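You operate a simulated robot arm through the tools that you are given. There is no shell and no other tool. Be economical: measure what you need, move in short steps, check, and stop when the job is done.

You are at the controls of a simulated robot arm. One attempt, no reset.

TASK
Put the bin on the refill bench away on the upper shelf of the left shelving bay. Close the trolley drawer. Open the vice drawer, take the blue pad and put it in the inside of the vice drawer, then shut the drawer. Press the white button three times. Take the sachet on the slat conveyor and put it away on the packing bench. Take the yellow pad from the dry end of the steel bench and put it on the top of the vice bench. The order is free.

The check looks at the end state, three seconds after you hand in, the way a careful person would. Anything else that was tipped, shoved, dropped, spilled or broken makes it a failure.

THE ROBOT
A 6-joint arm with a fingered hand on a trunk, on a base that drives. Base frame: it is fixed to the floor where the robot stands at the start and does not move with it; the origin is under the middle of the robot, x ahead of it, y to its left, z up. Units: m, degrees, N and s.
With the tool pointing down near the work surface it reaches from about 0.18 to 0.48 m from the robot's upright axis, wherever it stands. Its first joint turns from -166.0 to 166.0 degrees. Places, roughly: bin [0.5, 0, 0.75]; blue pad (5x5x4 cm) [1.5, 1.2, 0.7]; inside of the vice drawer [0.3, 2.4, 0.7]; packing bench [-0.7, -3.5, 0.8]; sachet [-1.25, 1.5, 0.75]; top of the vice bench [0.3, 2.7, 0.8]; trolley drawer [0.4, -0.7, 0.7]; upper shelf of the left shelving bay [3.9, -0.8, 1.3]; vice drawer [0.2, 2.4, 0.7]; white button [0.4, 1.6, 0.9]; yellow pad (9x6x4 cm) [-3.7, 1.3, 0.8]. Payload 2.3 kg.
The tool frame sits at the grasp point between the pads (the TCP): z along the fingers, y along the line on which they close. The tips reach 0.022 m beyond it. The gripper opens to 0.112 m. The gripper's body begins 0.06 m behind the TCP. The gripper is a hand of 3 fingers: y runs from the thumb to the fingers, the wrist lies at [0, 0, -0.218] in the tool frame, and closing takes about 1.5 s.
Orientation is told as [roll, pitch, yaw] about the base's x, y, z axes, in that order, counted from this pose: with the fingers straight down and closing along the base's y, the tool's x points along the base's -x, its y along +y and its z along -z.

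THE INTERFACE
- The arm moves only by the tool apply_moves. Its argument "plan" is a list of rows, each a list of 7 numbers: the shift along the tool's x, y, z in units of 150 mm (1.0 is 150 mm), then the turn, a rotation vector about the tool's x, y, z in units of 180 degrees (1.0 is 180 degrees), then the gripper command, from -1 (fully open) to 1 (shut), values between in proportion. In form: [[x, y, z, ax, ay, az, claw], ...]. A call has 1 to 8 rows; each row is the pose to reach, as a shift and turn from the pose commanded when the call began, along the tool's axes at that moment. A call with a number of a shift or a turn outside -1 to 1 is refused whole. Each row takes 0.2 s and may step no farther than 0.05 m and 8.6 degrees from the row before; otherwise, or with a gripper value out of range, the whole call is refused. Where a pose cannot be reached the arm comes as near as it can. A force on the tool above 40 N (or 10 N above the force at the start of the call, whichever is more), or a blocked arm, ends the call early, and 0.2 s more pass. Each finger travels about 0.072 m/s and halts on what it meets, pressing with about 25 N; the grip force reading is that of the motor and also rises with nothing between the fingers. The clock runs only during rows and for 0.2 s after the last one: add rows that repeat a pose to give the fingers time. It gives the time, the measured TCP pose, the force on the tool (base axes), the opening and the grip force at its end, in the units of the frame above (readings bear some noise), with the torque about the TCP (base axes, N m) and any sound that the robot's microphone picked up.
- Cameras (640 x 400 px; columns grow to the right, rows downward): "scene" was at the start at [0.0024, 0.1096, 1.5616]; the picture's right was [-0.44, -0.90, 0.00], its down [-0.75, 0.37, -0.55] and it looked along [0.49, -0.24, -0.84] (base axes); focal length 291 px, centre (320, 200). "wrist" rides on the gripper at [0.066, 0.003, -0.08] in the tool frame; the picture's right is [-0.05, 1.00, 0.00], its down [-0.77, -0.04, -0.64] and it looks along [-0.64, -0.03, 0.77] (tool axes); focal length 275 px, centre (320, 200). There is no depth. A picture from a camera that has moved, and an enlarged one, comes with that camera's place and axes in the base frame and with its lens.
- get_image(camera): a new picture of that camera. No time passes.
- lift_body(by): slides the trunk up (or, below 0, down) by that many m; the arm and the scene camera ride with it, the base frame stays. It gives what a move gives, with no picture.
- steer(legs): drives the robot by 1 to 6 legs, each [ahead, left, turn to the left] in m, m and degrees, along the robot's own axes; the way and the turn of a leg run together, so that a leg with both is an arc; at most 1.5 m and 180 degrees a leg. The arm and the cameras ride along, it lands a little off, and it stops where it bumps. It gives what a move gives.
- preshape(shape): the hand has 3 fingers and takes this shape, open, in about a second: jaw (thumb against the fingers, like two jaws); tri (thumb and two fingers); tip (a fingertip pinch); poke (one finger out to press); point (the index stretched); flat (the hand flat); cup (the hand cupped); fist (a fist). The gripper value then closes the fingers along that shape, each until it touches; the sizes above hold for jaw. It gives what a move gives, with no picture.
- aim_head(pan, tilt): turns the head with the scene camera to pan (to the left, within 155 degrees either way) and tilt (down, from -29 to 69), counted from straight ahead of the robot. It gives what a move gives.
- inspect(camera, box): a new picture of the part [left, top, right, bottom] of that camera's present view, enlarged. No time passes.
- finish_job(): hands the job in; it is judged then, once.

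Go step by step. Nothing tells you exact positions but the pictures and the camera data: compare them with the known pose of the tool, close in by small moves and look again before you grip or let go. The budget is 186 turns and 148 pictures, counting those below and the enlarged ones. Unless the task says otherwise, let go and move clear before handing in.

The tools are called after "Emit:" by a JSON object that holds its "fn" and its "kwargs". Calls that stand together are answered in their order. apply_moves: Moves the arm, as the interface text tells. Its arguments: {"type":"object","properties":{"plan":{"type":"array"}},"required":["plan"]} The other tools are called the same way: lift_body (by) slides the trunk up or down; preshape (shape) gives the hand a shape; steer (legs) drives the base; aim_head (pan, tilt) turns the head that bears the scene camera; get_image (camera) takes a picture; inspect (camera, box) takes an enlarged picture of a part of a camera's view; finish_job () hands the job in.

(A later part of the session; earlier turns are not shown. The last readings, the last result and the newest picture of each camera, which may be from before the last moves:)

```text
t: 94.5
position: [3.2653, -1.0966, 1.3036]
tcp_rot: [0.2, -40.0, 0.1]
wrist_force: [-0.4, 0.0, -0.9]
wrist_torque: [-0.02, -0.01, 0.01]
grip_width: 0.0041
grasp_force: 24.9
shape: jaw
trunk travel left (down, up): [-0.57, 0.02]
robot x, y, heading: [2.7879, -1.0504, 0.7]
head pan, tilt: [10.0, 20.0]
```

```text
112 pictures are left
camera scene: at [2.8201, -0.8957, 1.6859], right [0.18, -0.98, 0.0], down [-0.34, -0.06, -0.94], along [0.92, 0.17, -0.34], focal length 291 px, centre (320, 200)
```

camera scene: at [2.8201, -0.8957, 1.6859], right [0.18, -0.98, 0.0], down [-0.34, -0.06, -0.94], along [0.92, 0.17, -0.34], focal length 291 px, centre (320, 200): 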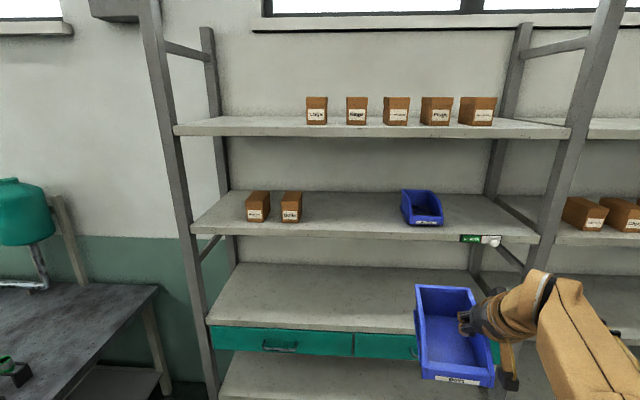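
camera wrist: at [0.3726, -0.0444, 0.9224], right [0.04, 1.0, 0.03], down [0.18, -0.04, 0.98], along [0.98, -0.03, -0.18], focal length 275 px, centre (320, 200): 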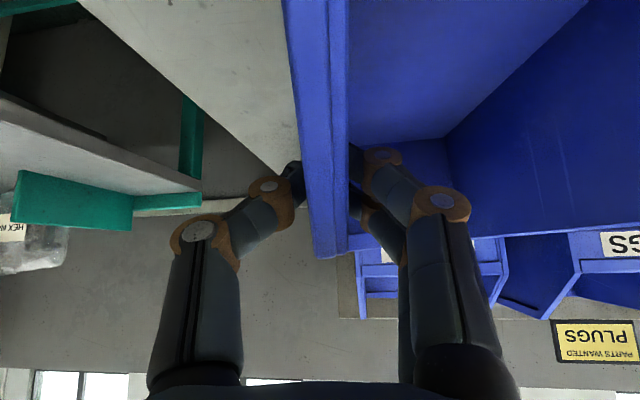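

The upper shelf board is at about z 1.26, with a free gap between the brown boxes (y≈-0.66) and the blue bin (y≈-1.0). I raise the hand, move left and closer, then measure again.

Emit:
{"fn": "apply_moves", "kwargs": {"plan": [[-0.15, 0, -0.18, 0, 0, 0, 1], [-0.3, 0, -0.357, 0, 0, 0, 1]]}}

Emit:
{"fn": "steer", "kwargs": {"legs": [[0, 0.24, -0.7], [0.22, 0, 0]]}}

Emit:
{"fn": "get_image", "kwargs": {"camera": "scene"}}

Emit:
{"fn": "get_image", "kwargs": {"camera": "wrist"}}

```text
t: 95.2
position: [3.2668, -1.098, 1.3733]
tcp_rot: [0.3, -39.9, 0.0]
wrist_force: [1.0, 0.4, -0.2]
wrist_torque: [-0.06, 0.04, 0.02]
grip_width: 0.004
grasp_force: 25.0
shape: jaw
trunk travel left (down, up): [-0.57, 0.02]
robot x, y, heading: [2.7888, -1.0524, 0.5]
head pan, tilt: [10.0, 20.0]
```

```text
t: 98.2
position: [3.4855, -0.865, 1.372]
tcp_rot: [0.2, -40.0, -0.8]
wrist_force: [-0.1, 0.1, -1.7]
wrist_torque: [-0.05, 0.01, -0.02]
grip_width: 0.0039
grasp_force: 25.3
shape: jaw
trunk travel left (down, up): [-0.57, 0.02]
robot x, y, heading: [3.0097, -0.8138, -0.5]
head pan, tilt: [10.0, 20.0]
```

```text
111 pictures are left
camera scene: at [3.0426, -0.658, 1.6859], right [0.17, -0.99, 0.0], down [-0.34, -0.06, -0.94], along [0.93, 0.16, -0.34], focal length 291 px, centre (320, 200)
```

scene: 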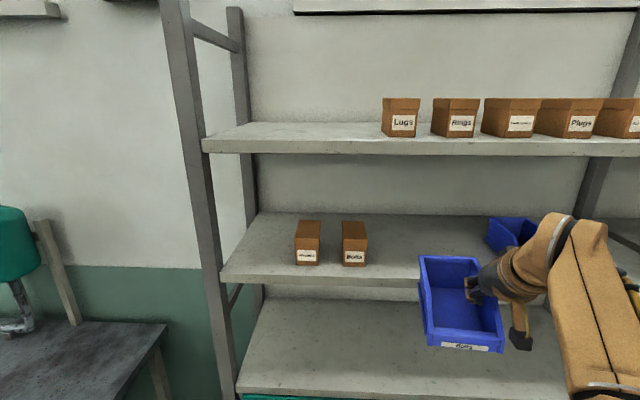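

```text
110 pictures are left
camera wrist: at [3.3829, -0.8621, 1.3918], right [0.05, 1.0, 0.03], down [0.18, -0.04, 0.98], along [0.98, -0.04, -0.18], focal length 275 px, centre (320, 200)
```

wrist: 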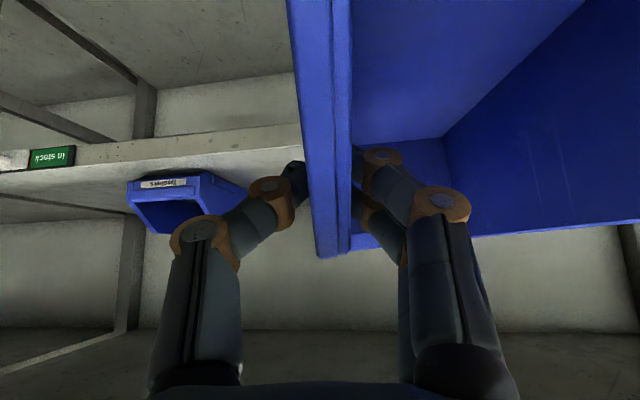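

Emit:
{"fn": "inspect", "kwargs": {"camera": "wrist", "box": [0, 80, 320, 280]}}

Emit:
{"fn": "inspect", "kwargs": {"camera": "scene", "box": [190, 190, 510, 390]}}

```text
2.00 times, centred on (160, 180) of wrist
camera zoom: at [3.3829, -0.8621, 1.3918], right [0.05, 1.0, 0.03], down [0.18, -0.04, 0.98], along [0.98, -0.04, -0.18], focal length 551 px, centre (640, 240)
```

zoom: 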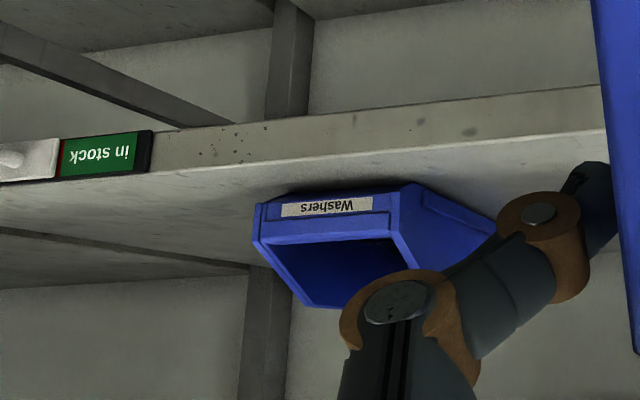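

```text
2.00 times, centred on (350, 290) of scene
camera zoom: at [3.0426, -0.658, 1.6859], right [0.17, -0.99, 0.0], down [-0.34, -0.06, -0.94], along [0.93, 0.16, -0.34], focal length 582 px, centre (260, 20)
```

zoom: 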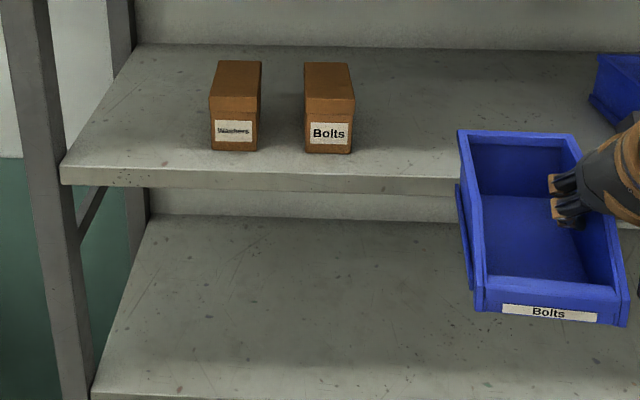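

Shelf front edge ≈ x 3.61, surface z ≈ 1.30. I raise the trunk by 0.02 and approach in two steps.

Emit:
{"fn": "lift_body", "kwargs": {"by": 0.02}}

Emit:
{"fn": "steer", "kwargs": {"legs": [[0.1, 0, 0.5]]}}

Emit:
{"fn": "get_image", "kwargs": {"camera": "scene"}}

Emit:
{"fn": "get_image", "kwargs": {"camera": "wrist"}}

```text
t: 98.9
position: [3.4852, -0.865, 1.3933]
tcp_rot: [0.3, -40.0, -0.7]
wrist_force: [-0.4, 0.7, -0.7]
wrist_torque: [-0.02, -0.01, 0.0]
grip_width: 0.0037
grasp_force: 25.1
shape: jaw
trunk travel left (down, up): [-0.59, 0.0]
robot x, y, heading: [3.0106, -0.8134, -0.3]
head pan, tilt: [10.0, 20.0]
```

```text
t: 100.0
position: [3.5851, -0.86, 1.3927]
tcp_rot: [0.3, -40.0, -0.2]
wrist_force: [-1.0, 0.5, -1.0]
wrist_torque: [-0.05, 0.02, 0.0]
grip_width: 0.004
grasp_force: 24.6
shape: jaw
trunk travel left (down, up): [-0.59, 0.0]
robot x, y, heading: [3.106, -0.8165, 0.4]
head pan, tilt: [10.0, 20.0]
```

```text
107 pictures are left
camera scene: at [3.1405, -0.6577, 1.7059], right [0.18, -0.98, 0.0], down [-0.34, -0.06, -0.94], along [0.92, 0.17, -0.34], focal length 291 px, centre (320, 200)
```

scene: 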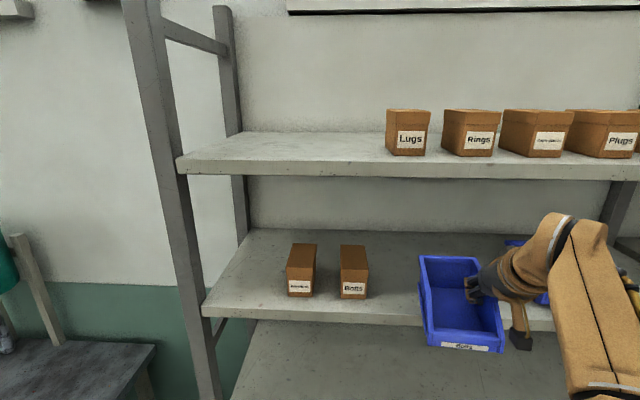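

```text
106 pictures are left
camera wrist: at [3.4827, -0.8588, 1.4119], right [0.04, 1.0, 0.03], down [0.18, -0.04, 0.98], along [0.98, -0.03, -0.18], focal length 275 px, centre (320, 200)
```

wrist: 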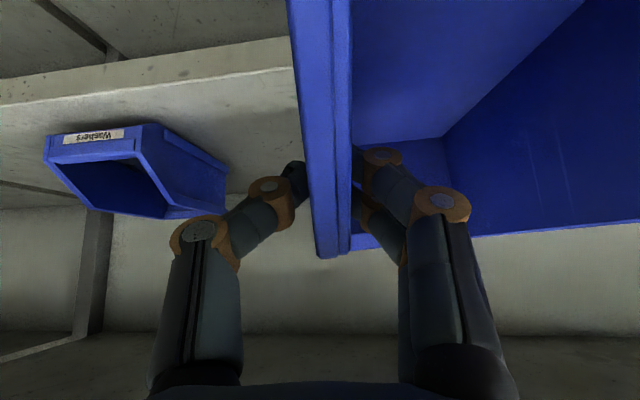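

Refined: edge x≈3.64, surface z≈1.29. I lower 0.02 and go in 0.15.

Emit:
{"fn": "lift_body", "kwargs": {"by": -0.02}}

Emit:
{"fn": "steer", "kwargs": {"legs": [[0.15, 0, 0]]}}

Emit:
{"fn": "get_image", "kwargs": {"camera": "scene"}}

Emit:
{"fn": "get_image", "kwargs": {"camera": "wrist"}}

```text
t: 100.7
position: [3.585, -0.8606, 1.3739]
tcp_rot: [0.3, -40.1, -0.2]
wrist_force: [0.6, 0.0, -0.9]
wrist_torque: [-0.04, 0.02, 0.03]
grip_width: 0.0038
grasp_force: 25.1
shape: jaw
trunk travel left (down, up): [-0.57, 0.02]
robot x, y, heading: [3.1104, -0.8122, 0.2]
head pan, tilt: [10.0, 20.0]
```

```text
t: 102.1
position: [3.7377, -0.8589, 1.3722]
tcp_rot: [0.2, -40.0, -0.2]
wrist_force: [-0.1, -0.1, -1.8]
wrist_torque: [-0.02, -0.01, 0.0]
grip_width: 0.0039
grasp_force: 25.1
shape: jaw
trunk travel left (down, up): [-0.57, 0.02]
robot x, y, heading: [3.2581, -0.8152, 0.2]
head pan, tilt: [10.0, 20.0]
```

```text
105 pictures are left
camera scene: at [3.2924, -0.6573, 1.6859], right [0.18, -0.98, 0.0], down [-0.34, -0.06, -0.94], along [0.92, 0.17, -0.34], focal length 291 px, centre (320, 200)
```

scene: 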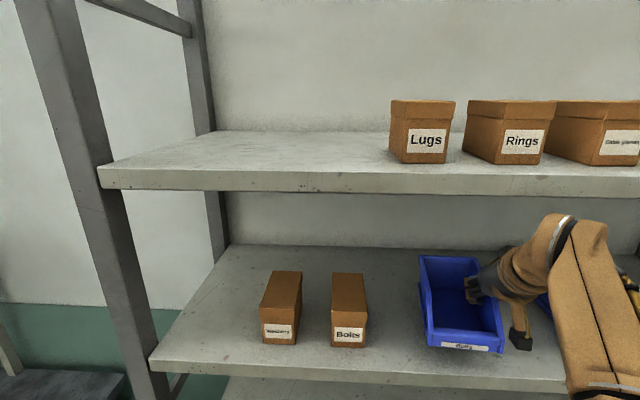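

```text
104 pictures are left
camera wrist: at [3.6345, -0.8583, 1.3918], right [0.04, 1.0, 0.03], down [0.18, -0.04, 0.98], along [0.98, -0.03, -0.18], focal length 275 px, centre (320, 200)
```

wrist: 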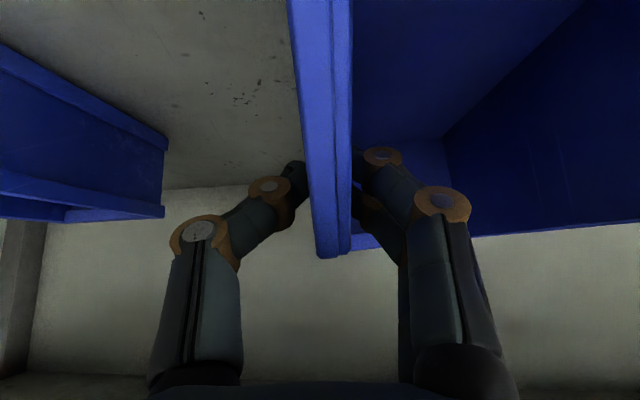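

The bin is 2.5 cm inside the front edge. I lower it slowly onto the board.

Emit:
{"fn": "apply_moves", "kwargs": {"plan": [[0.026, 0, 0.031, 0, 0, 0, 1], [0.052, 0, 0.061, 0, 0, 0, 1], [0.064, 0, 0.077, 0, 0, 0, 1]]}}

Emit:
{"fn": "apply_moves", "kwargs": {"plan": [[0.01, 0, 0.012, 0, 0, 0, 1], [0.02, 0, 0.024, 0, 0, 0, 1]]}}

Emit:
{"fn": "inspect", "kwargs": {"camera": "scene", "box": [380, 220, 620, 390]}}

```text
t: 102.9
position: [3.7366, -0.8605, 1.3584]
tcp_rot: [0.2, -40.1, -0.2]
wrist_force: [-0.8, 0.0, -1.0]
wrist_torque: [-0.05, 0.0, 0.03]
grip_width: 0.0039
grasp_force: 25.0
shape: jaw
trunk travel left (down, up): [-0.57, 0.02]
robot x, y, heading: [3.2587, -0.8115, 0.4]
head pan, tilt: [10.0, 20.0]
```

```text
t: 103.5
position: [3.7369, -0.8594, 1.3529]
tcp_rot: [0.2, -39.9, -0.2]
wrist_force: [-0.3, 0.5, -1.3]
wrist_torque: [-0.04, 0.05, -0.03]
grip_width: 0.0041
grasp_force: 25.0
shape: jaw
trunk travel left (down, up): [-0.57, 0.02]
robot x, y, heading: [3.2613, -0.8165, 0.3]
head pan, tilt: [10.0, 20.0]
```

```text
2.35 times, centred on (500, 305) of scene
camera zoom: at [3.2917, -0.6573, 1.6859], right [0.18, -0.98, 0.0], down [-0.34, -0.06, -0.94], along [0.92, 0.17, -0.34], focal length 685 px, centre (-104, -47)
```

zoom: 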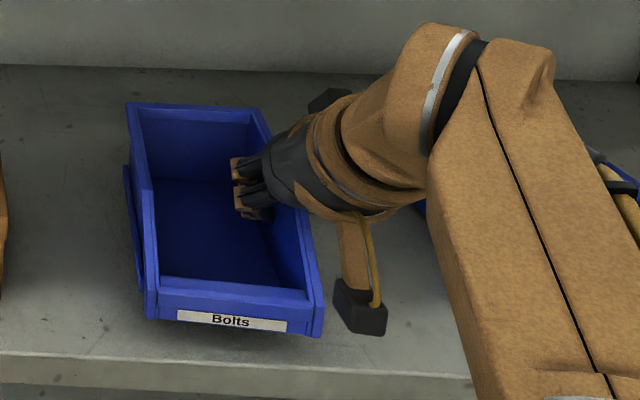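

Emit:
{"fn": "apply_moves", "kwargs": {"plan": [[0.01, 0, 0.012, 0, 0, 0, 1], [0.02, 0, 0.024, 0, 0, 0, 1]]}}

Emit:
{"fn": "apply_moves", "kwargs": {"plan": [[0.01, 0, 0.012, 0, 0, 0, 1], [0.02, 0, 0.024, 0, 0, 0, 1]]}}

```text
t: 104.1
position: [3.7375, -0.8605, 1.3483]
tcp_rot: [0.3, -40.0, -0.1]
wrist_force: [-0.6, -0.6, -1.2]
wrist_torque: [-0.04, 0.0, -0.02]
grip_width: 0.0042
grasp_force: 24.9
shape: jaw
trunk travel left (down, up): [-0.57, 0.02]
robot x, y, heading: [3.268, -0.8186, 0.2]
head pan, tilt: [10.0, 20.0]
```

```text
t: 104.7
position: [3.7365, -0.8602, 1.3441]
tcp_rot: [0.2, -40.0, -0.1]
wrist_force: [0.2, 0.0, -0.6]
wrist_torque: [-0.02, -0.02, -0.03]
grip_width: 0.0041
grasp_force: 25.2
shape: jaw
trunk travel left (down, up): [-0.57, 0.02]
robot x, y, heading: [3.2627, -0.8123, 0.1]
head pan, tilt: [10.0, 20.0]
```

Emit:
{"fn": "apply_moves", "kwargs": {"plan": [[0.01, 0, 0.012, 0, 0, 0, 1], [0.02, 0, 0.024, 0, 0, 0, 1]]}}

Emit:
{"fn": "inspect", "kwargs": {"camera": "scene", "box": [380, 220, 620, 390]}}

```text
t: 105.3
position: [3.7363, -0.8614, 1.3405]
tcp_rot: [0.3, -40.0, -0.2]
wrist_force: [0.5, -0.8, -0.3]
wrist_torque: [0.04, -0.01, 0.0]
grip_width: 0.004
grasp_force: 24.9
shape: jaw
trunk travel left (down, up): [-0.57, 0.02]
robot x, y, heading: [3.2629, -0.8151, 0.0]
head pan, tilt: [10.0, 20.0]
```

```text
2.35 times, centred on (500, 305) of scene
camera zoom: at [3.2915, -0.6575, 1.6859], right [0.18, -0.98, 0.0], down [-0.34, -0.06, -0.94], along [0.92, 0.17, -0.34], focal length 685 px, centre (-104, -47)
```

zoom: 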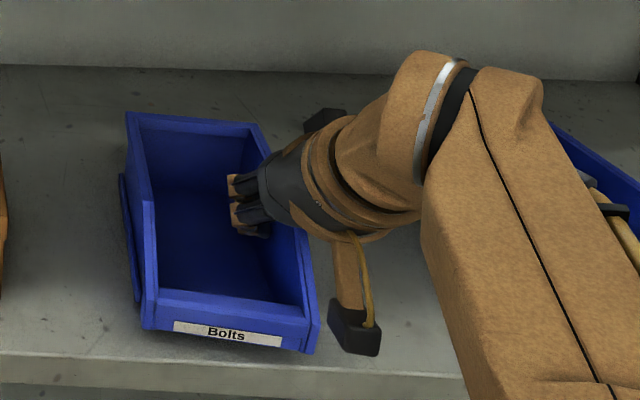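

Emit:
{"fn": "apply_moves", "kwargs": {"plan": [[0.008, 0, 0.01, 0, 0, 0, 1], [0.016, 0, 0.02, 0, 0, 0, 1], [0.016, 0, 0.02, 0, 0, 0, 1]]}}

Emit:
{"fn": "inspect", "kwargs": {"camera": "scene", "box": [380, 220, 620, 390]}}

```text
t: 106.1
position: [3.7366, -0.8608, 1.3364]
tcp_rot: [0.3, -40.1, -0.3]
wrist_force: [3.8, -0.9, 13.6]
wrist_torque: [0.07, -0.17, -0.03]
grip_width: 0.0044
grasp_force: 24.8
shape: jaw
trunk travel left (down, up): [-0.57, 0.02]
robot x, y, heading: [3.261, -0.8123, 0.1]
head pan, tilt: [10.0, 20.0]
```

```text
2.35 times, centred on (500, 305) of scene
camera zoom: at [3.2908, -0.6574, 1.6861], right [0.18, -0.98, 0.0], down [-0.34, -0.06, -0.94], along [0.93, 0.17, -0.34], focal length 685 px, centre (-104, -47)
```

zoom: 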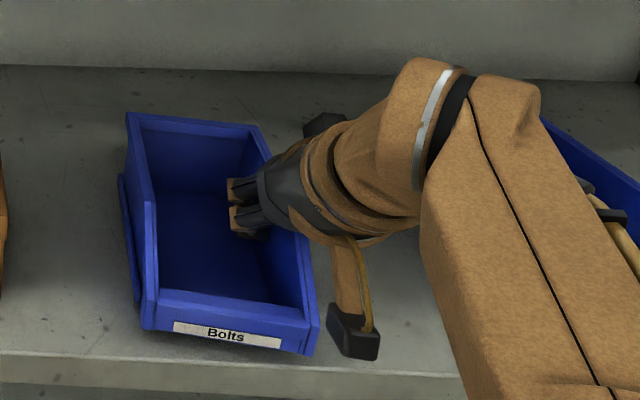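

The bin rests on the board (13.6 N). I open and withdraw along the fingers.

Emit:
{"fn": "apply_moves", "kwargs": {"plan": [[0, 0, -0.01, 0, 0, 0, -0.3], [0, 0, -0.01, 0, 0, 0, -1], [0, 0, -0.01, 0, 0, 0, -1], [0, 0, -0.01, 0, 0, 0, -1], [0, 0, -0.01, 0, 0, 0, -1], [0, 0, -0.01, 0, 0, 0, -1], [0, 0, -0.01, 0, 0, 0, -1]]}}

Emit:
{"fn": "apply_moves", "kwargs": {"plan": [[-0.05, 0, -0.2, 0, 0, 0, -1], [-0.05, 0, -0.4, 0, 0, 0, -1], [-0.05, 0, -0.6, 0, 0, 0, -1], [-0.05, 0, -0.8, 0, 0, 0, -1], [-0.05, 0, -1, 0, 0, 0, -1]]}}

Emit:
{"fn": "get_image", "kwargs": {"camera": "scene"}}

```text
t: 107.7
position: [3.7347, -0.8604, 1.3365]
tcp_rot: [0.4, -39.9, -0.2]
wrist_force: [-0.3, -1.2, -0.4]
wrist_torque: [-0.01, -0.02, 0.01]
grip_width: 0.1122
grasp_force: 0.1
shape: jaw
trunk travel left (down, up): [-0.57, 0.02]
robot x, y, heading: [3.2575, -0.8146, 0.2]
head pan, tilt: [10.0, 20.0]
```

```text
t: 108.9
position: [3.6526, -0.8589, 1.4475]
tcp_rot: [0.2, -40.0, -0.2]
wrist_force: [0.3, 0.2, -0.1]
wrist_torque: [0.03, -0.02, 0.0]
grip_width: 0.1119
grasp_force: 0.1
shape: jaw
out of reach, approached as far as the arm can: row 5
trunk travel left (down, up): [-0.57, 0.02]
robot x, y, heading: [3.2632, -0.8178, 0.2]
head pan, tilt: [10.0, 20.0]
```

```text
100 pictures are left
camera scene: at [3.2921, -0.6573, 1.6859], right [0.18, -0.98, 0.0], down [-0.34, -0.06, -0.94], along [0.92, 0.17, -0.34], focal length 291 px, centre (320, 200)
```

scene: 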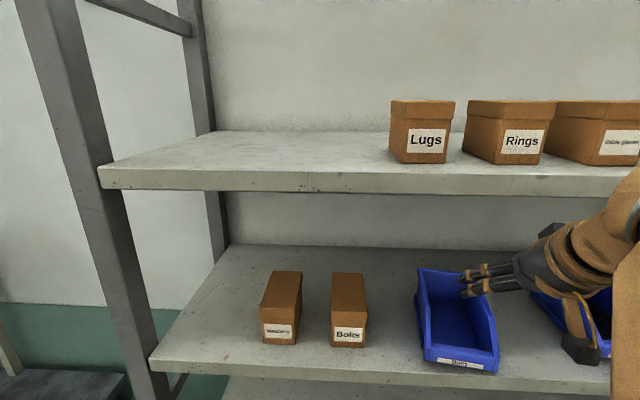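

The bin is on the upper shelf. I back off and look towards +y and the back side of the partition for a route to the blue pad at [1.5, 1.2].

Emit:
{"fn": "steer", "kwargs": {"legs": [[-0.45, 0, 0]]}}

Emit:
{"fn": "aim_head", "kwargs": {"pan": 125, "tilt": 25}}

Emit:
{"fn": "get_image", "kwargs": {"camera": "scene"}}

Emit:
{"fn": "aim_head", "kwargs": {"pan": 75, "tilt": 25}}

Emit:
{"fn": "get_image", "kwargs": {"camera": "scene"}}

```text
t: 111.6
position: [3.1983, -0.86, 1.4463]
tcp_rot: [0.2, -40.0, -0.2]
wrist_force: [-0.6, 0.6, -0.2]
wrist_torque: [0.0, -0.04, -0.04]
grip_width: 0.1121
grasp_force: 0.0
shape: jaw
trunk travel left (down, up): [-0.57, 0.02]
robot x, y, heading: [2.8075, -0.8162, 0.2]
head pan, tilt: [10.0, 20.0]
```

```text
t: 113.5
position: [3.1972, -0.8605, 1.4473]
tcp_rot: [0.4, -40.1, -0.3]
wrist_force: [-0.4, -0.2, 1.1]
wrist_torque: [-0.01, 0.0, 0.0]
grip_width: 0.1121
grasp_force: 0.0
shape: jaw
trunk travel left (down, up): [-0.57, 0.02]
robot x, y, heading: [2.8046, -0.818, 0.2]
head pan, tilt: [125.0, 25.0]
```

```text
99 pictures are left
camera scene: at [2.6937, -0.5996, 1.6778], right [0.82, 0.58, 0.0], down [0.24, -0.35, -0.91], along [-0.52, 0.74, -0.42], focal length 291 px, centre (320, 200)
```

scene: 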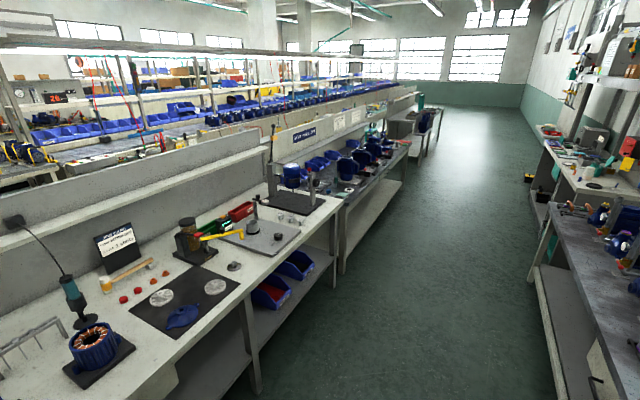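

```text
t: 114.7
position: [3.197, -0.8601, 1.4466]
tcp_rot: [0.3, -40.1, -0.2]
wrist_force: [0.8, 0.0, 0.6]
wrist_torque: [0.01, -0.02, -0.01]
grip_width: 0.1119
grasp_force: 0.1
shape: jaw
trunk travel left (down, up): [-0.57, 0.02]
robot x, y, heading: [2.8079, -0.8186, 0.1]
head pan, tilt: [75.0, 25.0]
```

```text
98 pictures are left
camera scene: at [2.7702, -0.5859, 1.6778], right [0.97, -0.26, 0.0], down [-0.11, -0.41, -0.91], along [0.23, 0.88, -0.42], focal length 291 px, centre (320, 200)
```

scene: 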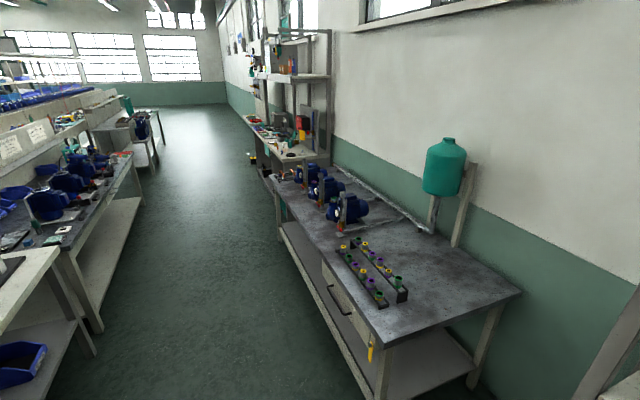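

Emit:
{"fn": "aim_head", "kwargs": {"pan": 125, "tilt": 25}}

Emit:
{"fn": "inspect", "kwargs": {"camera": "scene", "box": [250, 110, 450, 235]}}

```text
t: 115.9
position: [3.1982, -0.8607, 1.4461]
tcp_rot: [0.3, -40.1, -0.3]
wrist_force: [0.1, 0.4, 0.4]
wrist_torque: [-0.03, -0.01, -0.02]
grip_width: 0.1117
grasp_force: 0.1
shape: jaw
trunk travel left (down, up): [-0.57, 0.02]
robot x, y, heading: [2.8074, -0.8192, 0.3]
head pan, tilt: [125.0, 25.0]
```

```text
3.20 times, centred on (350, 172) of scene
camera zoom: at [2.6937, -0.5996, 1.6778], right [0.82, 0.57, 0.0], down [0.24, -0.35, -0.91], along [-0.52, 0.74, -0.42], focal length 931 px, centre (224, 288)
```

zoom: 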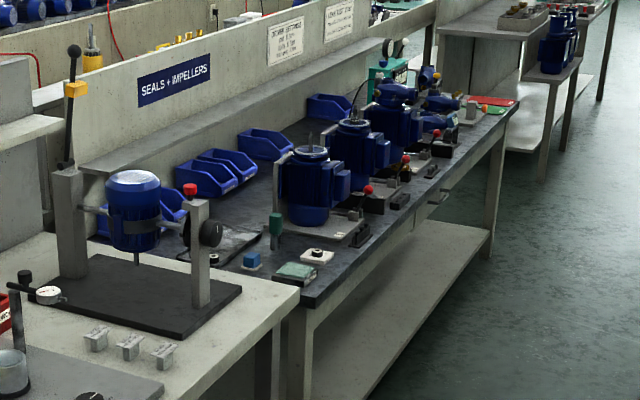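

The blue pad is the small block near the front of the second bench, about (1.62, 1.03). I turn round and drive beside it, then look from close by.

Emit:
{"fn": "steer", "kwargs": {"legs": [[0, 0, 180], [0, -1.0, 0], [0, -0.85, 0]]}}

Emit:
{"fn": "aim_head", "kwargs": {"pan": 0, "tilt": 40}}

Emit:
{"fn": "get_image", "kwargs": {"camera": "scene"}}

```text
t: 132.5
position: [2.4819, 1.0913, 1.4465]
tcp_rot: [0.4, -40.1, 177.3]
wrist_force: [0.9, 0.2, -0.4]
wrist_torque: [0.0, 0.0, -0.02]
grip_width: 0.1121
grasp_force: 0.0
shape: jaw
trunk travel left (down, up): [-0.57, 0.02]
robot x, y, heading: [2.8736, 1.0336, 177.7]
head pan, tilt: [125.0, 25.0]
```

```text
t: 134.5
position: [2.4823, 1.0902, 1.4474]
tcp_rot: [0.4, -40.2, 177.3]
wrist_force: [-0.1, 0.2, 0.7]
wrist_torque: [0.02, 0.0, -0.03]
grip_width: 0.1117
grasp_force: 0.0
shape: jaw
trunk travel left (down, up): [-0.57, 0.02]
robot x, y, heading: [2.8701, 1.0348, 177.8]
head pan, tilt: [0.0, 40.0]
```

```text
96 pictures are left
camera scene: at [2.8397, 0.8913, 1.6545], right [0.04, 1.0, 0.0], down [0.64, -0.02, -0.77], along [-0.77, 0.03, -0.64], focal length 291 px, centre (320, 200)
```

scene: 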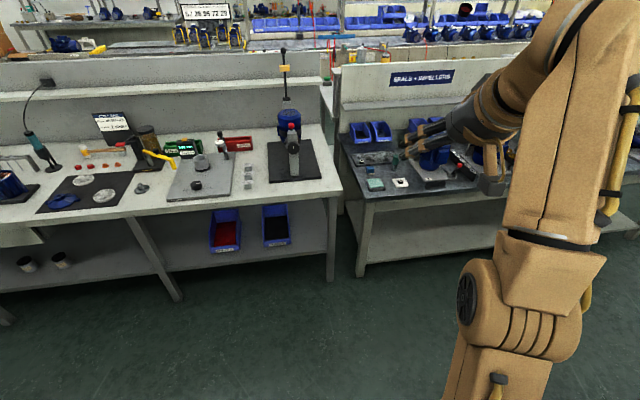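

Emit:
{"fn": "inspect", "kwargs": {"camera": "scene", "box": [320, 120, 480, 220]}}

```text
4.00 times, centred on (400, 170) of scene
camera zoom: at [2.8397, 0.8913, 1.6545], right [0.04, 1.0, 0.0], down [0.64, -0.02, -0.77], along [-0.77, 0.03, -0.64], focal length 1164 px, centre (0, 320)
```

zoom: 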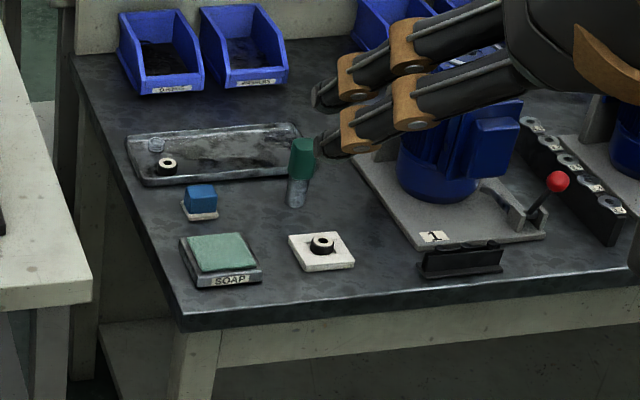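

The blue pad (blue on white) is at about (1.63, 1.19), roughly 0.2 m behind the bench edge, so I need a slightly tilted reach. I rehearse the arm pose here in free air first.

Emit:
{"fn": "lift_body", "kwargs": {"by": -0.25}}

Emit:
{"fn": "apply_moves", "kwargs": {"plan": [[0, 0, 0.25, 0, 0.028, 0, -1], [0, 0, 0.5, 0, 0.056, 0, -1], [0, 0, 0.75, 0, 0.083, 0, -1], [0, 0, 1, 0, 0.111, 0, -1]]}}

Emit:
{"fn": "apply_moves", "kwargs": {"plan": [[0, 0, 0.25, 0, 0, 0, -1], [0, 0, 0.5, 0, 0, 0, -1], [0, 0, 0.75, 0, 0, 0, -1], [0, 0, 1, 0, 0, 0, -1]]}}

Emit:
{"fn": "get_image", "kwargs": {"camera": "scene"}}

```text
t: 137.1
position: [2.4816, 1.0916, 1.1961]
tcp_rot: [0.3, -40.1, 177.4]
wrist_force: [0.8, -0.6, 0.9]
wrist_torque: [0.0, 0.02, -0.01]
grip_width: 0.1122
grasp_force: 0.0
shape: jaw
trunk travel left (down, up): [-0.32, 0.27]
robot x, y, heading: [2.8676, 1.0291, 177.8]
head pan, tilt: [0.0, 40.0]
```

```text
t: 138.1
position: [2.4087, 1.0861, 1.0555]
tcp_rot: [0.6, -20.4, 177.1]
wrist_force: [1.2, -0.4, 0.2]
wrist_torque: [-0.01, -0.02, 0.03]
grip_width: 0.1118
grasp_force: 0.0
shape: jaw
out of reach, approached as far as the arm can: row 1, 2, 3, 4
trunk travel left (down, up): [-0.32, 0.27]
robot x, y, heading: [2.8725, 1.0338, 177.6]
head pan, tilt: [0.0, 40.0]
```

```text
t: 139.1
position: [2.3306, 1.0888, 0.9272]
tcp_rot: [0.3, -20.0, 177.4]
wrist_force: [-0.1, 1.1, 0.6]
wrist_torque: [0.02, 0.08, 0.0]
grip_width: 0.1119
grasp_force: 0.0
shape: jaw
out of reach, approached as far as the arm can: row 1, 2, 3, 4
trunk travel left (down, up): [-0.32, 0.27]
robot x, y, heading: [2.8714, 1.0297, 177.9]
head pan, tilt: [0.0, 40.0]
```

```text
94 pictures are left
camera scene: at [2.8391, 0.8914, 1.4045], right [0.04, 1.0, 0.0], down [0.64, -0.02, -0.77], along [-0.77, 0.03, -0.64], focal length 291 px, centre (320, 200)
```

scene: 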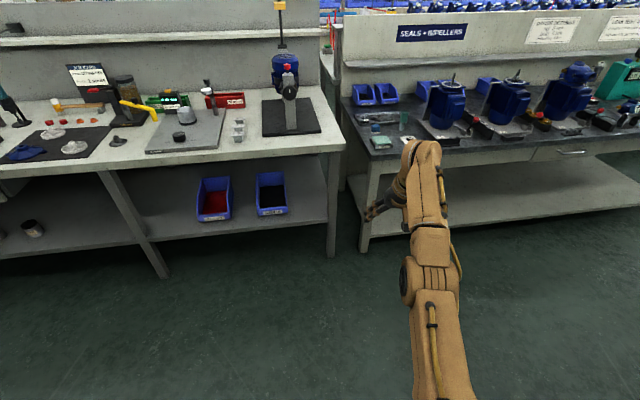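

Emit:
{"fn": "apply_moves", "kwargs": {"plan": [[0.08, 0, 0.215, 0, 0, 0, -1], [0.16, 0, 0.43, 0, 0, 0, -1], [0.24, 0, 0.645, 0, 0, 0, -1]]}}

Emit:
{"fn": "get_image", "kwargs": {"camera": "scene"}}

Emit:
{"fn": "get_image", "kwargs": {"camera": "wrist"}}

```text
t: 139.9
position: [2.3025, 1.0928, 0.8298]
tcp_rot: [0.3, -20.1, 177.5]
wrist_force: [-0.2, 0.0, -0.6]
wrist_torque: [-0.02, -0.02, -0.05]
grip_width: 0.1115
grasp_force: 0.0
shape: jaw
out of reach, approached as far as the arm can: row 1, 2, 3
trunk travel left (down, up): [-0.32, 0.27]
robot x, y, heading: [2.8698, 1.0332, 177.9]
head pan, tilt: [0.0, 40.0]
```

```text
93 pictures are left
camera scene: at [2.8394, 0.8914, 1.4045], right [0.04, 1.0, 0.0], down [0.64, -0.02, -0.77], along [-0.77, 0.03, -0.64], focal length 291 px, centre (320, 200)
```

scene: 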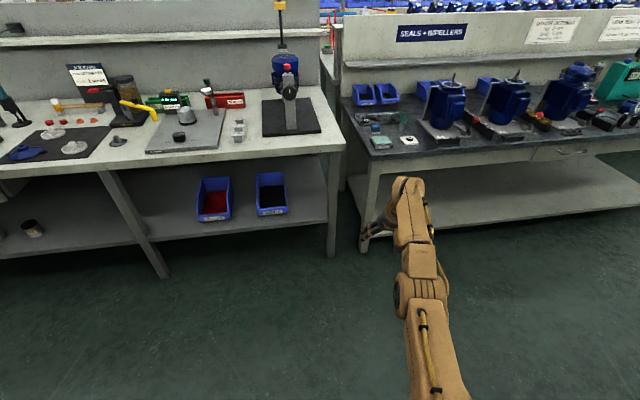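

```text
92 pictures are left
camera wrist: at [2.3928, 1.0852, 0.8816], right [-0.09, -1.0, 0.02], down [-0.5, 0.06, 0.86], along [-0.86, 0.06, -0.51], focal length 275 px, centre (320, 200)
```

wrist: 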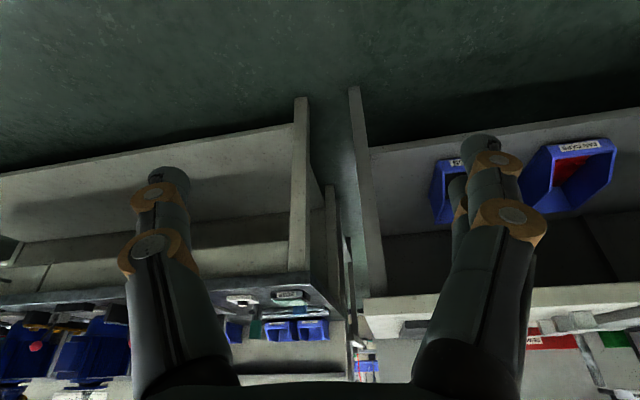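

The pose works (reach ≈0.55 at low height). I raise, drive closer and look.

Emit:
{"fn": "apply_moves", "kwargs": {"plan": [[-0.08, 0, -0.25, 0, 0, 0, -1], [-0.16, 0, -0.5, 0, 0, 0, -1], [-0.24, 0, -0.75, 0, 0, 0, -1], [-0.32, 0, -0.9, 0, 0, 0, -1]]}}

Emit:
{"fn": "steer", "kwargs": {"legs": [[0, -0.08, 2], [0.6, 0, 0]]}}

Emit:
{"fn": "get_image", "kwargs": {"camera": "wrist"}}

Emit:
{"fn": "get_image", "kwargs": {"camera": "scene"}}

```text
t: 140.9
position: [2.3331, 1.0848, 0.9434]
tcp_rot: [0.3, -20.1, 177.4]
wrist_force: [0.2, -0.8, 0.0]
wrist_torque: [0.01, -0.03, -0.01]
grip_width: 0.112
grasp_force: 0.0
shape: jaw
out of reach, approached as far as the arm can: row 2, 3, 4
trunk travel left (down, up): [-0.32, 0.27]
robot x, y, heading: [2.8731, 1.0284, 178.1]
head pan, tilt: [0.0, 40.0]
```

```text
t: 142.0
position: [2.3288, 1.1494, 0.9422]
tcp_rot: [0.3, -20.1, 176.3]
wrist_force: [-0.2, 0.0, 0.0]
wrist_torque: [-0.02, 0.0, -0.01]
grip_width: 0.1119
grasp_force: 0.1
shape: jaw
trunk travel left (down, up): [-0.32, 0.27]
robot x, y, heading: [2.8668, 1.086, 176.5]
head pan, tilt: [0.0, 40.0]
stopped in leg 1: the robot was blocked; the commanded pose is now the measured one
```

```text
91 pictures are left
camera wrist: at [2.4188, 1.1393, 0.9941], right [-0.11, -0.99, 0.02], down [-0.5, 0.07, 0.86], along [-0.86, 0.08, -0.51], focal length 275 px, centre (320, 200)
```

wrist: 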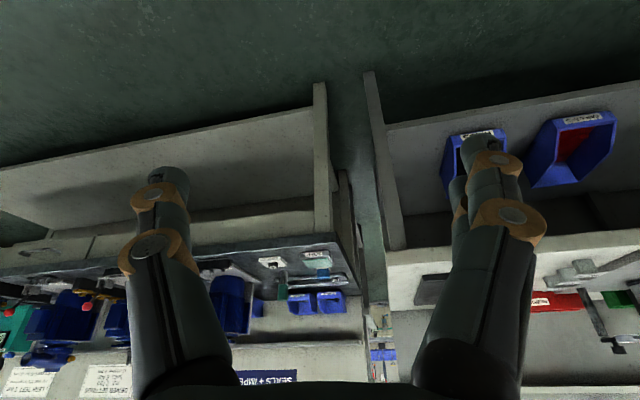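

```text
90 pictures are left
camera scene: at [2.8323, 0.9455, 1.4044], right [0.06, 1.0, 0.0], down [0.64, -0.04, -0.77], along [-0.76, 0.05, -0.64], focal length 291 px, centre (320, 200)
```

scene: 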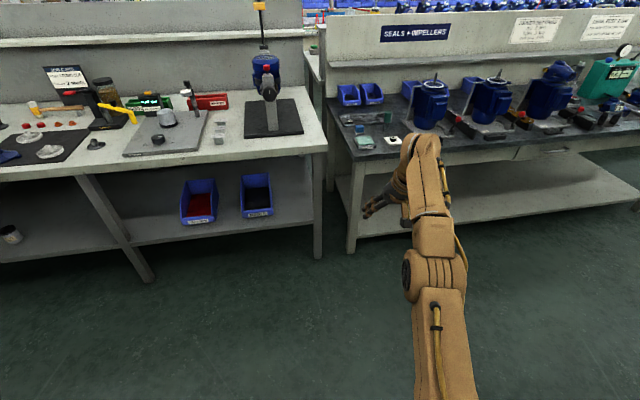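

The base was blocked, probably by the bench behind me. I check what it touched.

Emit:
{"fn": "aim_head", "kwargs": {"pan": -130, "tilt": 45}}

Emit:
{"fn": "get_image", "kwargs": {"camera": "scene"}}

```text
t: 144.1
position: [2.3288, 1.1491, 0.9418]
tcp_rot: [0.3, -20.2, 176.3]
wrist_force: [0.3, 0.1, 1.2]
wrist_torque: [0.03, 0.0, -0.03]
grip_width: 0.1117
grasp_force: 0.1
shape: jaw
trunk travel left (down, up): [-0.32, 0.27]
robot x, y, heading: [2.8639, 1.0878, 176.4]
head pan, tilt: [-130.0, 45.0]
```

```text
89 pictures are left
camera scene: at [2.9727, 1.0, 1.3973], right [0.73, -0.69, 0.0], down [-0.49, -0.51, -0.71], along [0.49, 0.51, -0.71], focal length 291 px, centre (320, 200)
```

scene: 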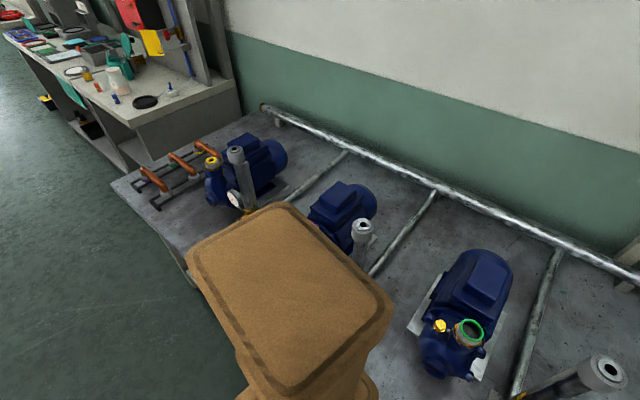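

The rear of the body touched the bench edge behind; nothing appears displaced. I drive ahead, away from it.

Emit:
{"fn": "steer", "kwargs": {"legs": [[0.25, 0, 0], [0.3, 0, 3]]}}

Emit:
{"fn": "aim_head", "kwargs": {"pan": 0, "tilt": 50}}

Emit:
{"fn": "get_image", "kwargs": {"camera": "scene"}}

Emit:
{"fn": "get_image", "kwargs": {"camera": "wrist"}}

```text
t: 147.6
position: [1.7758, 1.1432, 0.9414]
tcp_rot: [0.3, -20.1, 179.5]
wrist_force: [-0.6, -0.7, 0.0]
wrist_torque: [-0.05, 0.02, -0.02]
grip_width: 0.1118
grasp_force: 0.0
shape: jaw
trunk travel left (down, up): [-0.32, 0.27]
robot x, y, heading: [2.3137, 1.1093, 179.8]
head pan, tilt: [-130.0, 45.0]
```

```text
t: 149.7
position: [1.7756, 1.1428, 0.9399]
tcp_rot: [0.3, -20.2, 179.5]
wrist_force: [-0.4, -0.3, 0.6]
wrist_torque: [-0.03, -0.03, -0.03]
grip_width: 0.1121
grasp_force: 0.0
shape: jaw
trunk travel left (down, up): [-0.32, 0.27]
robot x, y, heading: [2.314, 1.107, 179.6]
head pan, tilt: [0.0, 50.0]
```

```text
88 pictures are left
camera scene: at [2.2964, 0.9682, 1.3903], right [0.0, 1.0, 0.0], down [0.77, 0.0, -0.64], along [-0.64, 0.0, -0.77], focal length 291 px, centre (320, 200)
```

scene: 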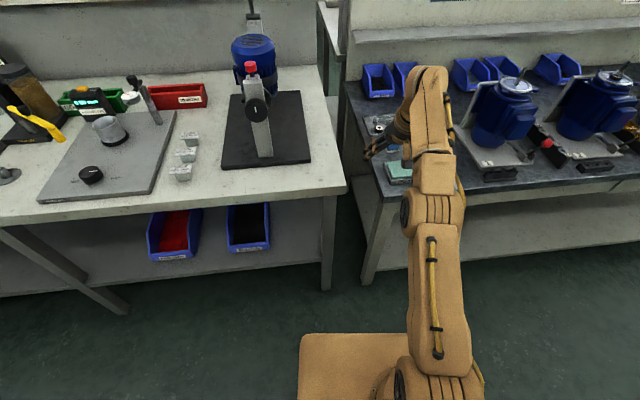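

```text
87 pictures are left
camera wrist: at [1.8647, 1.1387, 0.9941], right [-0.05, -1.0, 0.02], down [-0.5, 0.04, 0.86], along [-0.86, 0.03, -0.51], focal length 275 px, centre (320, 200)
```

wrist: 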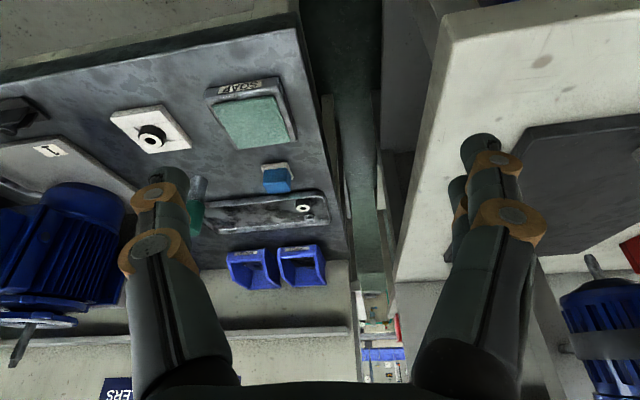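

The pad is at about (1.62, 1.195), bench edge at x≈1.78. I drive the last 0.14 m and shift 0.05 to the right.

Emit:
{"fn": "steer", "kwargs": {"legs": [[0.14, -0.05, 0]]}}

Emit:
{"fn": "get_image", "kwargs": {"camera": "wrist"}}

Emit:
{"fn": "get_image", "kwargs": {"camera": "scene"}}

```text
t: 151.1
position: [1.6358, 1.1951, 0.9408]
tcp_rot: [0.3, -20.2, 179.4]
wrist_force: [0.4, 0.4, 0.0]
wrist_torque: [0.0, 0.01, 0.01]
grip_width: 0.112
grasp_force: 0.0
shape: jaw
trunk travel left (down, up): [-0.32, 0.27]
robot x, y, heading: [2.1742, 1.1575, 179.6]
head pan, tilt: [0.0, 50.0]
```

```text
86 pictures are left
camera wrist: at [1.7245, 1.1893, 0.9938], right [-0.05, -1.0, 0.02], down [-0.51, 0.04, 0.86], along [-0.86, 0.03, -0.51], focal length 275 px, centre (320, 200)
```

wrist: 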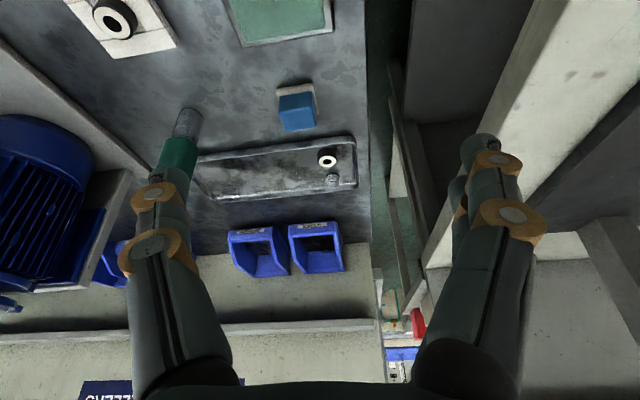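

```text
85 pictures are left
camera scene: at [2.1559, 1.0188, 1.3903], right [0.0, 1.0, 0.0], down [0.77, 0.0, -0.64], along [-0.64, 0.0, -0.77], focal length 291 px, centre (320, 200)
```

scene: 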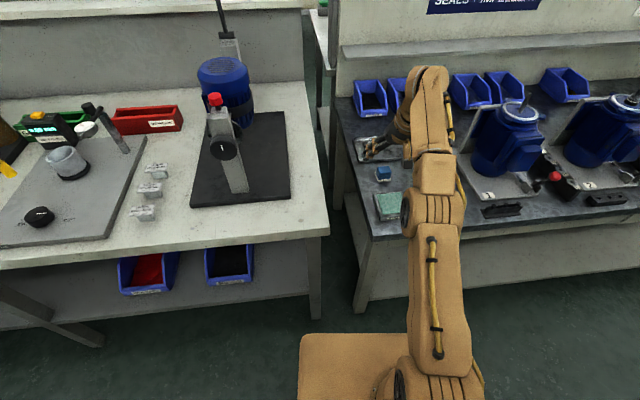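

Triangulating both wrist views puts the pad at (1.503, 1.215, 0.735): the bench is lower than I assumed. I drive 0.13 m further and lower the trunk.

Emit:
{"fn": "steer", "kwargs": {"legs": [[0.13, -0.02, 0]]}}

Emit:
{"fn": "lift_body", "kwargs": {"by": -0.1}}

Emit:
{"fn": "get_image", "kwargs": {"camera": "wrist"}}

Emit:
{"fn": "get_image", "kwargs": {"camera": "scene"}}

```text
t: 152.4
position: [1.5056, 1.2139, 0.9413]
tcp_rot: [0.4, -20.1, 179.4]
wrist_force: [0.1, 0.3, -0.5]
wrist_torque: [0.03, -0.02, -0.02]
grip_width: 0.1121
grasp_force: 0.0
shape: jaw
trunk travel left (down, up): [-0.32, 0.27]
robot x, y, heading: [2.0438, 1.1818, 179.7]
head pan, tilt: [0.0, 50.0]
```

```text
t: 153.7
position: [1.5074, 1.2138, 0.8412]
tcp_rot: [0.3, -20.2, 179.4]
wrist_force: [-0.4, -0.1, -0.3]
wrist_torque: [-0.01, 0.03, 0.01]
grip_width: 0.1121
grasp_force: 0.1
shape: jaw
trunk travel left (down, up): [-0.22, 0.37]
robot x, y, heading: [2.0443, 1.1778, 179.7]
head pan, tilt: [0.0, 50.0]
```

```text
84 pictures are left
camera wrist: at [1.5955, 1.2097, 0.8941], right [-0.05, -1.0, 0.02], down [-0.5, 0.04, 0.86], along [-0.86, 0.04, -0.51], focal length 275 px, centre (320, 200)
```

wrist: 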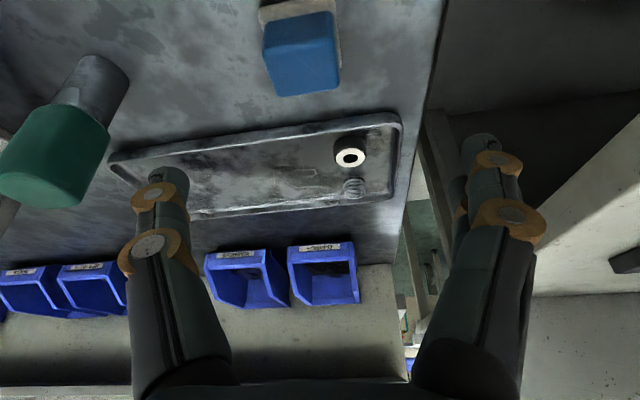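

```text
83 pictures are left
camera scene: at [2.0271, 1.0389, 1.2903], right [0.0, 1.0, 0.0], down [0.77, 0.0, -0.64], along [-0.64, 0.0, -0.77], focal length 291 px, centre (320, 200)
```

scene: 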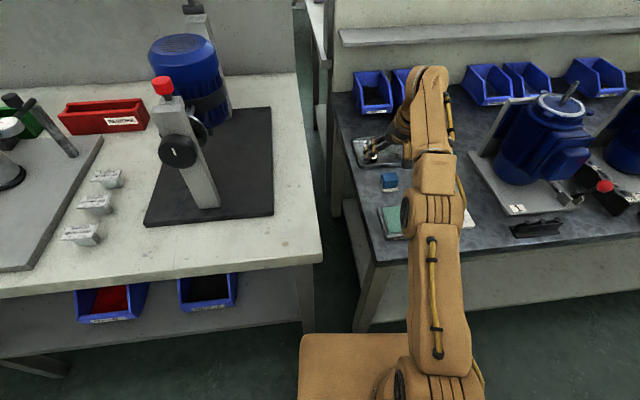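

Pad center is about (1.488, 1.225, 0.72). I descend most of the way and check.

Emit:
{"fn": "apply_moves", "kwargs": {"plan": [[0.03, -0.03, 0.16, 0, 0, 0, -1], [0.06, -0.05, 0.32, 0, 0, 0, -1], [0.09, -0.067, 0.48, 0, 0, 0, -1]]}}

Emit:
{"fn": "get_image", "kwargs": {"camera": "wrist"}}

Emit:
{"fn": "inspect", "kwargs": {"camera": "scene", "box": [320, 80, 520, 260]}}

```text
t: 154.5
position: [1.4851, 1.225, 0.7707]
tcp_rot: [0.2, -20.1, 179.3]
wrist_force: [1.0, -0.2, -0.4]
wrist_torque: [0.01, 0.02, 0.02]
grip_width: 0.1118
grasp_force: 0.0
shape: jaw
out of reach, approached as far as the arm can: row 2, 3
trunk travel left (down, up): [-0.22, 0.37]
robot x, y, heading: [2.0422, 1.1799, 179.7]
head pan, tilt: [0.0, 50.0]
```

```text
82 pictures are left
camera wrist: at [1.5751, 1.2205, 0.8239], right [-0.05, -1.0, 0.02], down [-0.51, 0.04, 0.86], along [-0.86, 0.04, -0.51], focal length 275 px, centre (320, 200)
```

wrist: 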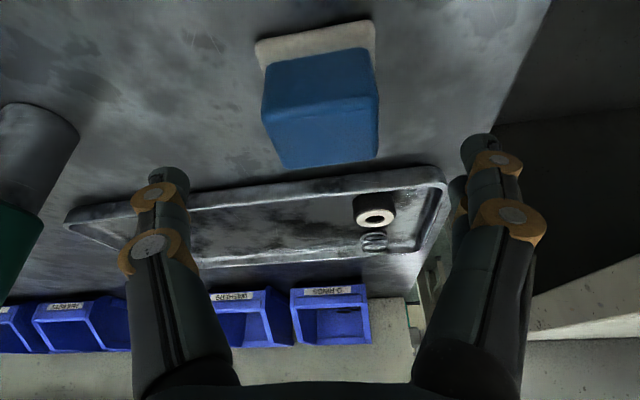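

```text
2.22 times, centred on (420, 170) of scene
camera zoom: at [2.027, 1.0389, 1.2903], right [0.0, 1.0, 0.0], down [0.77, 0.0, -0.64], along [-0.64, 0.0, -0.77], focal length 647 px, centre (98, 267)
```

zoom: 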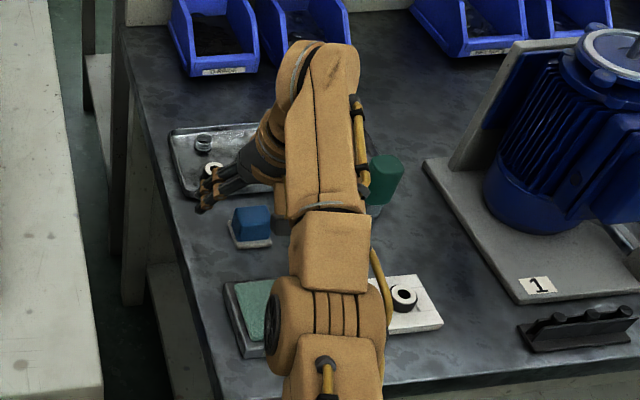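

The hand is directly above the pad. I descend 0.048 straight down and close.

Emit:
{"fn": "apply_moves", "kwargs": {"plan": [[0.037, 0, 0.1, 0, 0, 0, -1], [0.074, 0, 0.2, 0, 0, 0, -1], [0.11, 0, 0.3, 0, 0, 0, -1]]}}

Emit:
{"fn": "get_image", "kwargs": {"camera": "wrist"}}

```text
t: 155.3
position: [1.4769, 1.2268, 0.7385]
tcp_rot: [0.0, -21.3, 179.5]
wrist_force: [-0.1, 3.4, 18.6]
wrist_torque: [-0.6, -0.06, -0.07]
grip_width: 0.1119
grasp_force: 0.1
shape: jaw
out of reach, approached as far as the arm can: row 1, 2, 3
trunk travel left (down, up): [-0.22, 0.37]
robot x, y, heading: [2.0429, 1.1795, 179.6]
head pan, tilt: [0.0, 50.0]
stopped in row 3: the force on the tool passed its limit at 48 N (the readings are from after the stop); the commanded pose is now the measured one
```

```text
80 pictures are left
camera wrist: at [1.5667, 1.2222, 0.7892], right [-0.05, -1.0, 0.02], down [-0.49, 0.04, 0.87], along [-0.87, 0.04, -0.49], focal length 275 px, centre (320, 200)
```

wrist: 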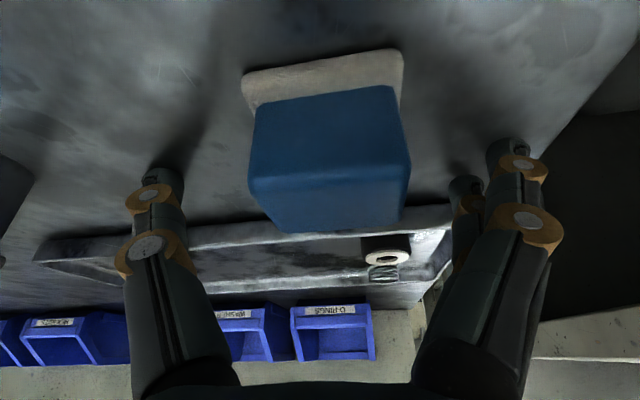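

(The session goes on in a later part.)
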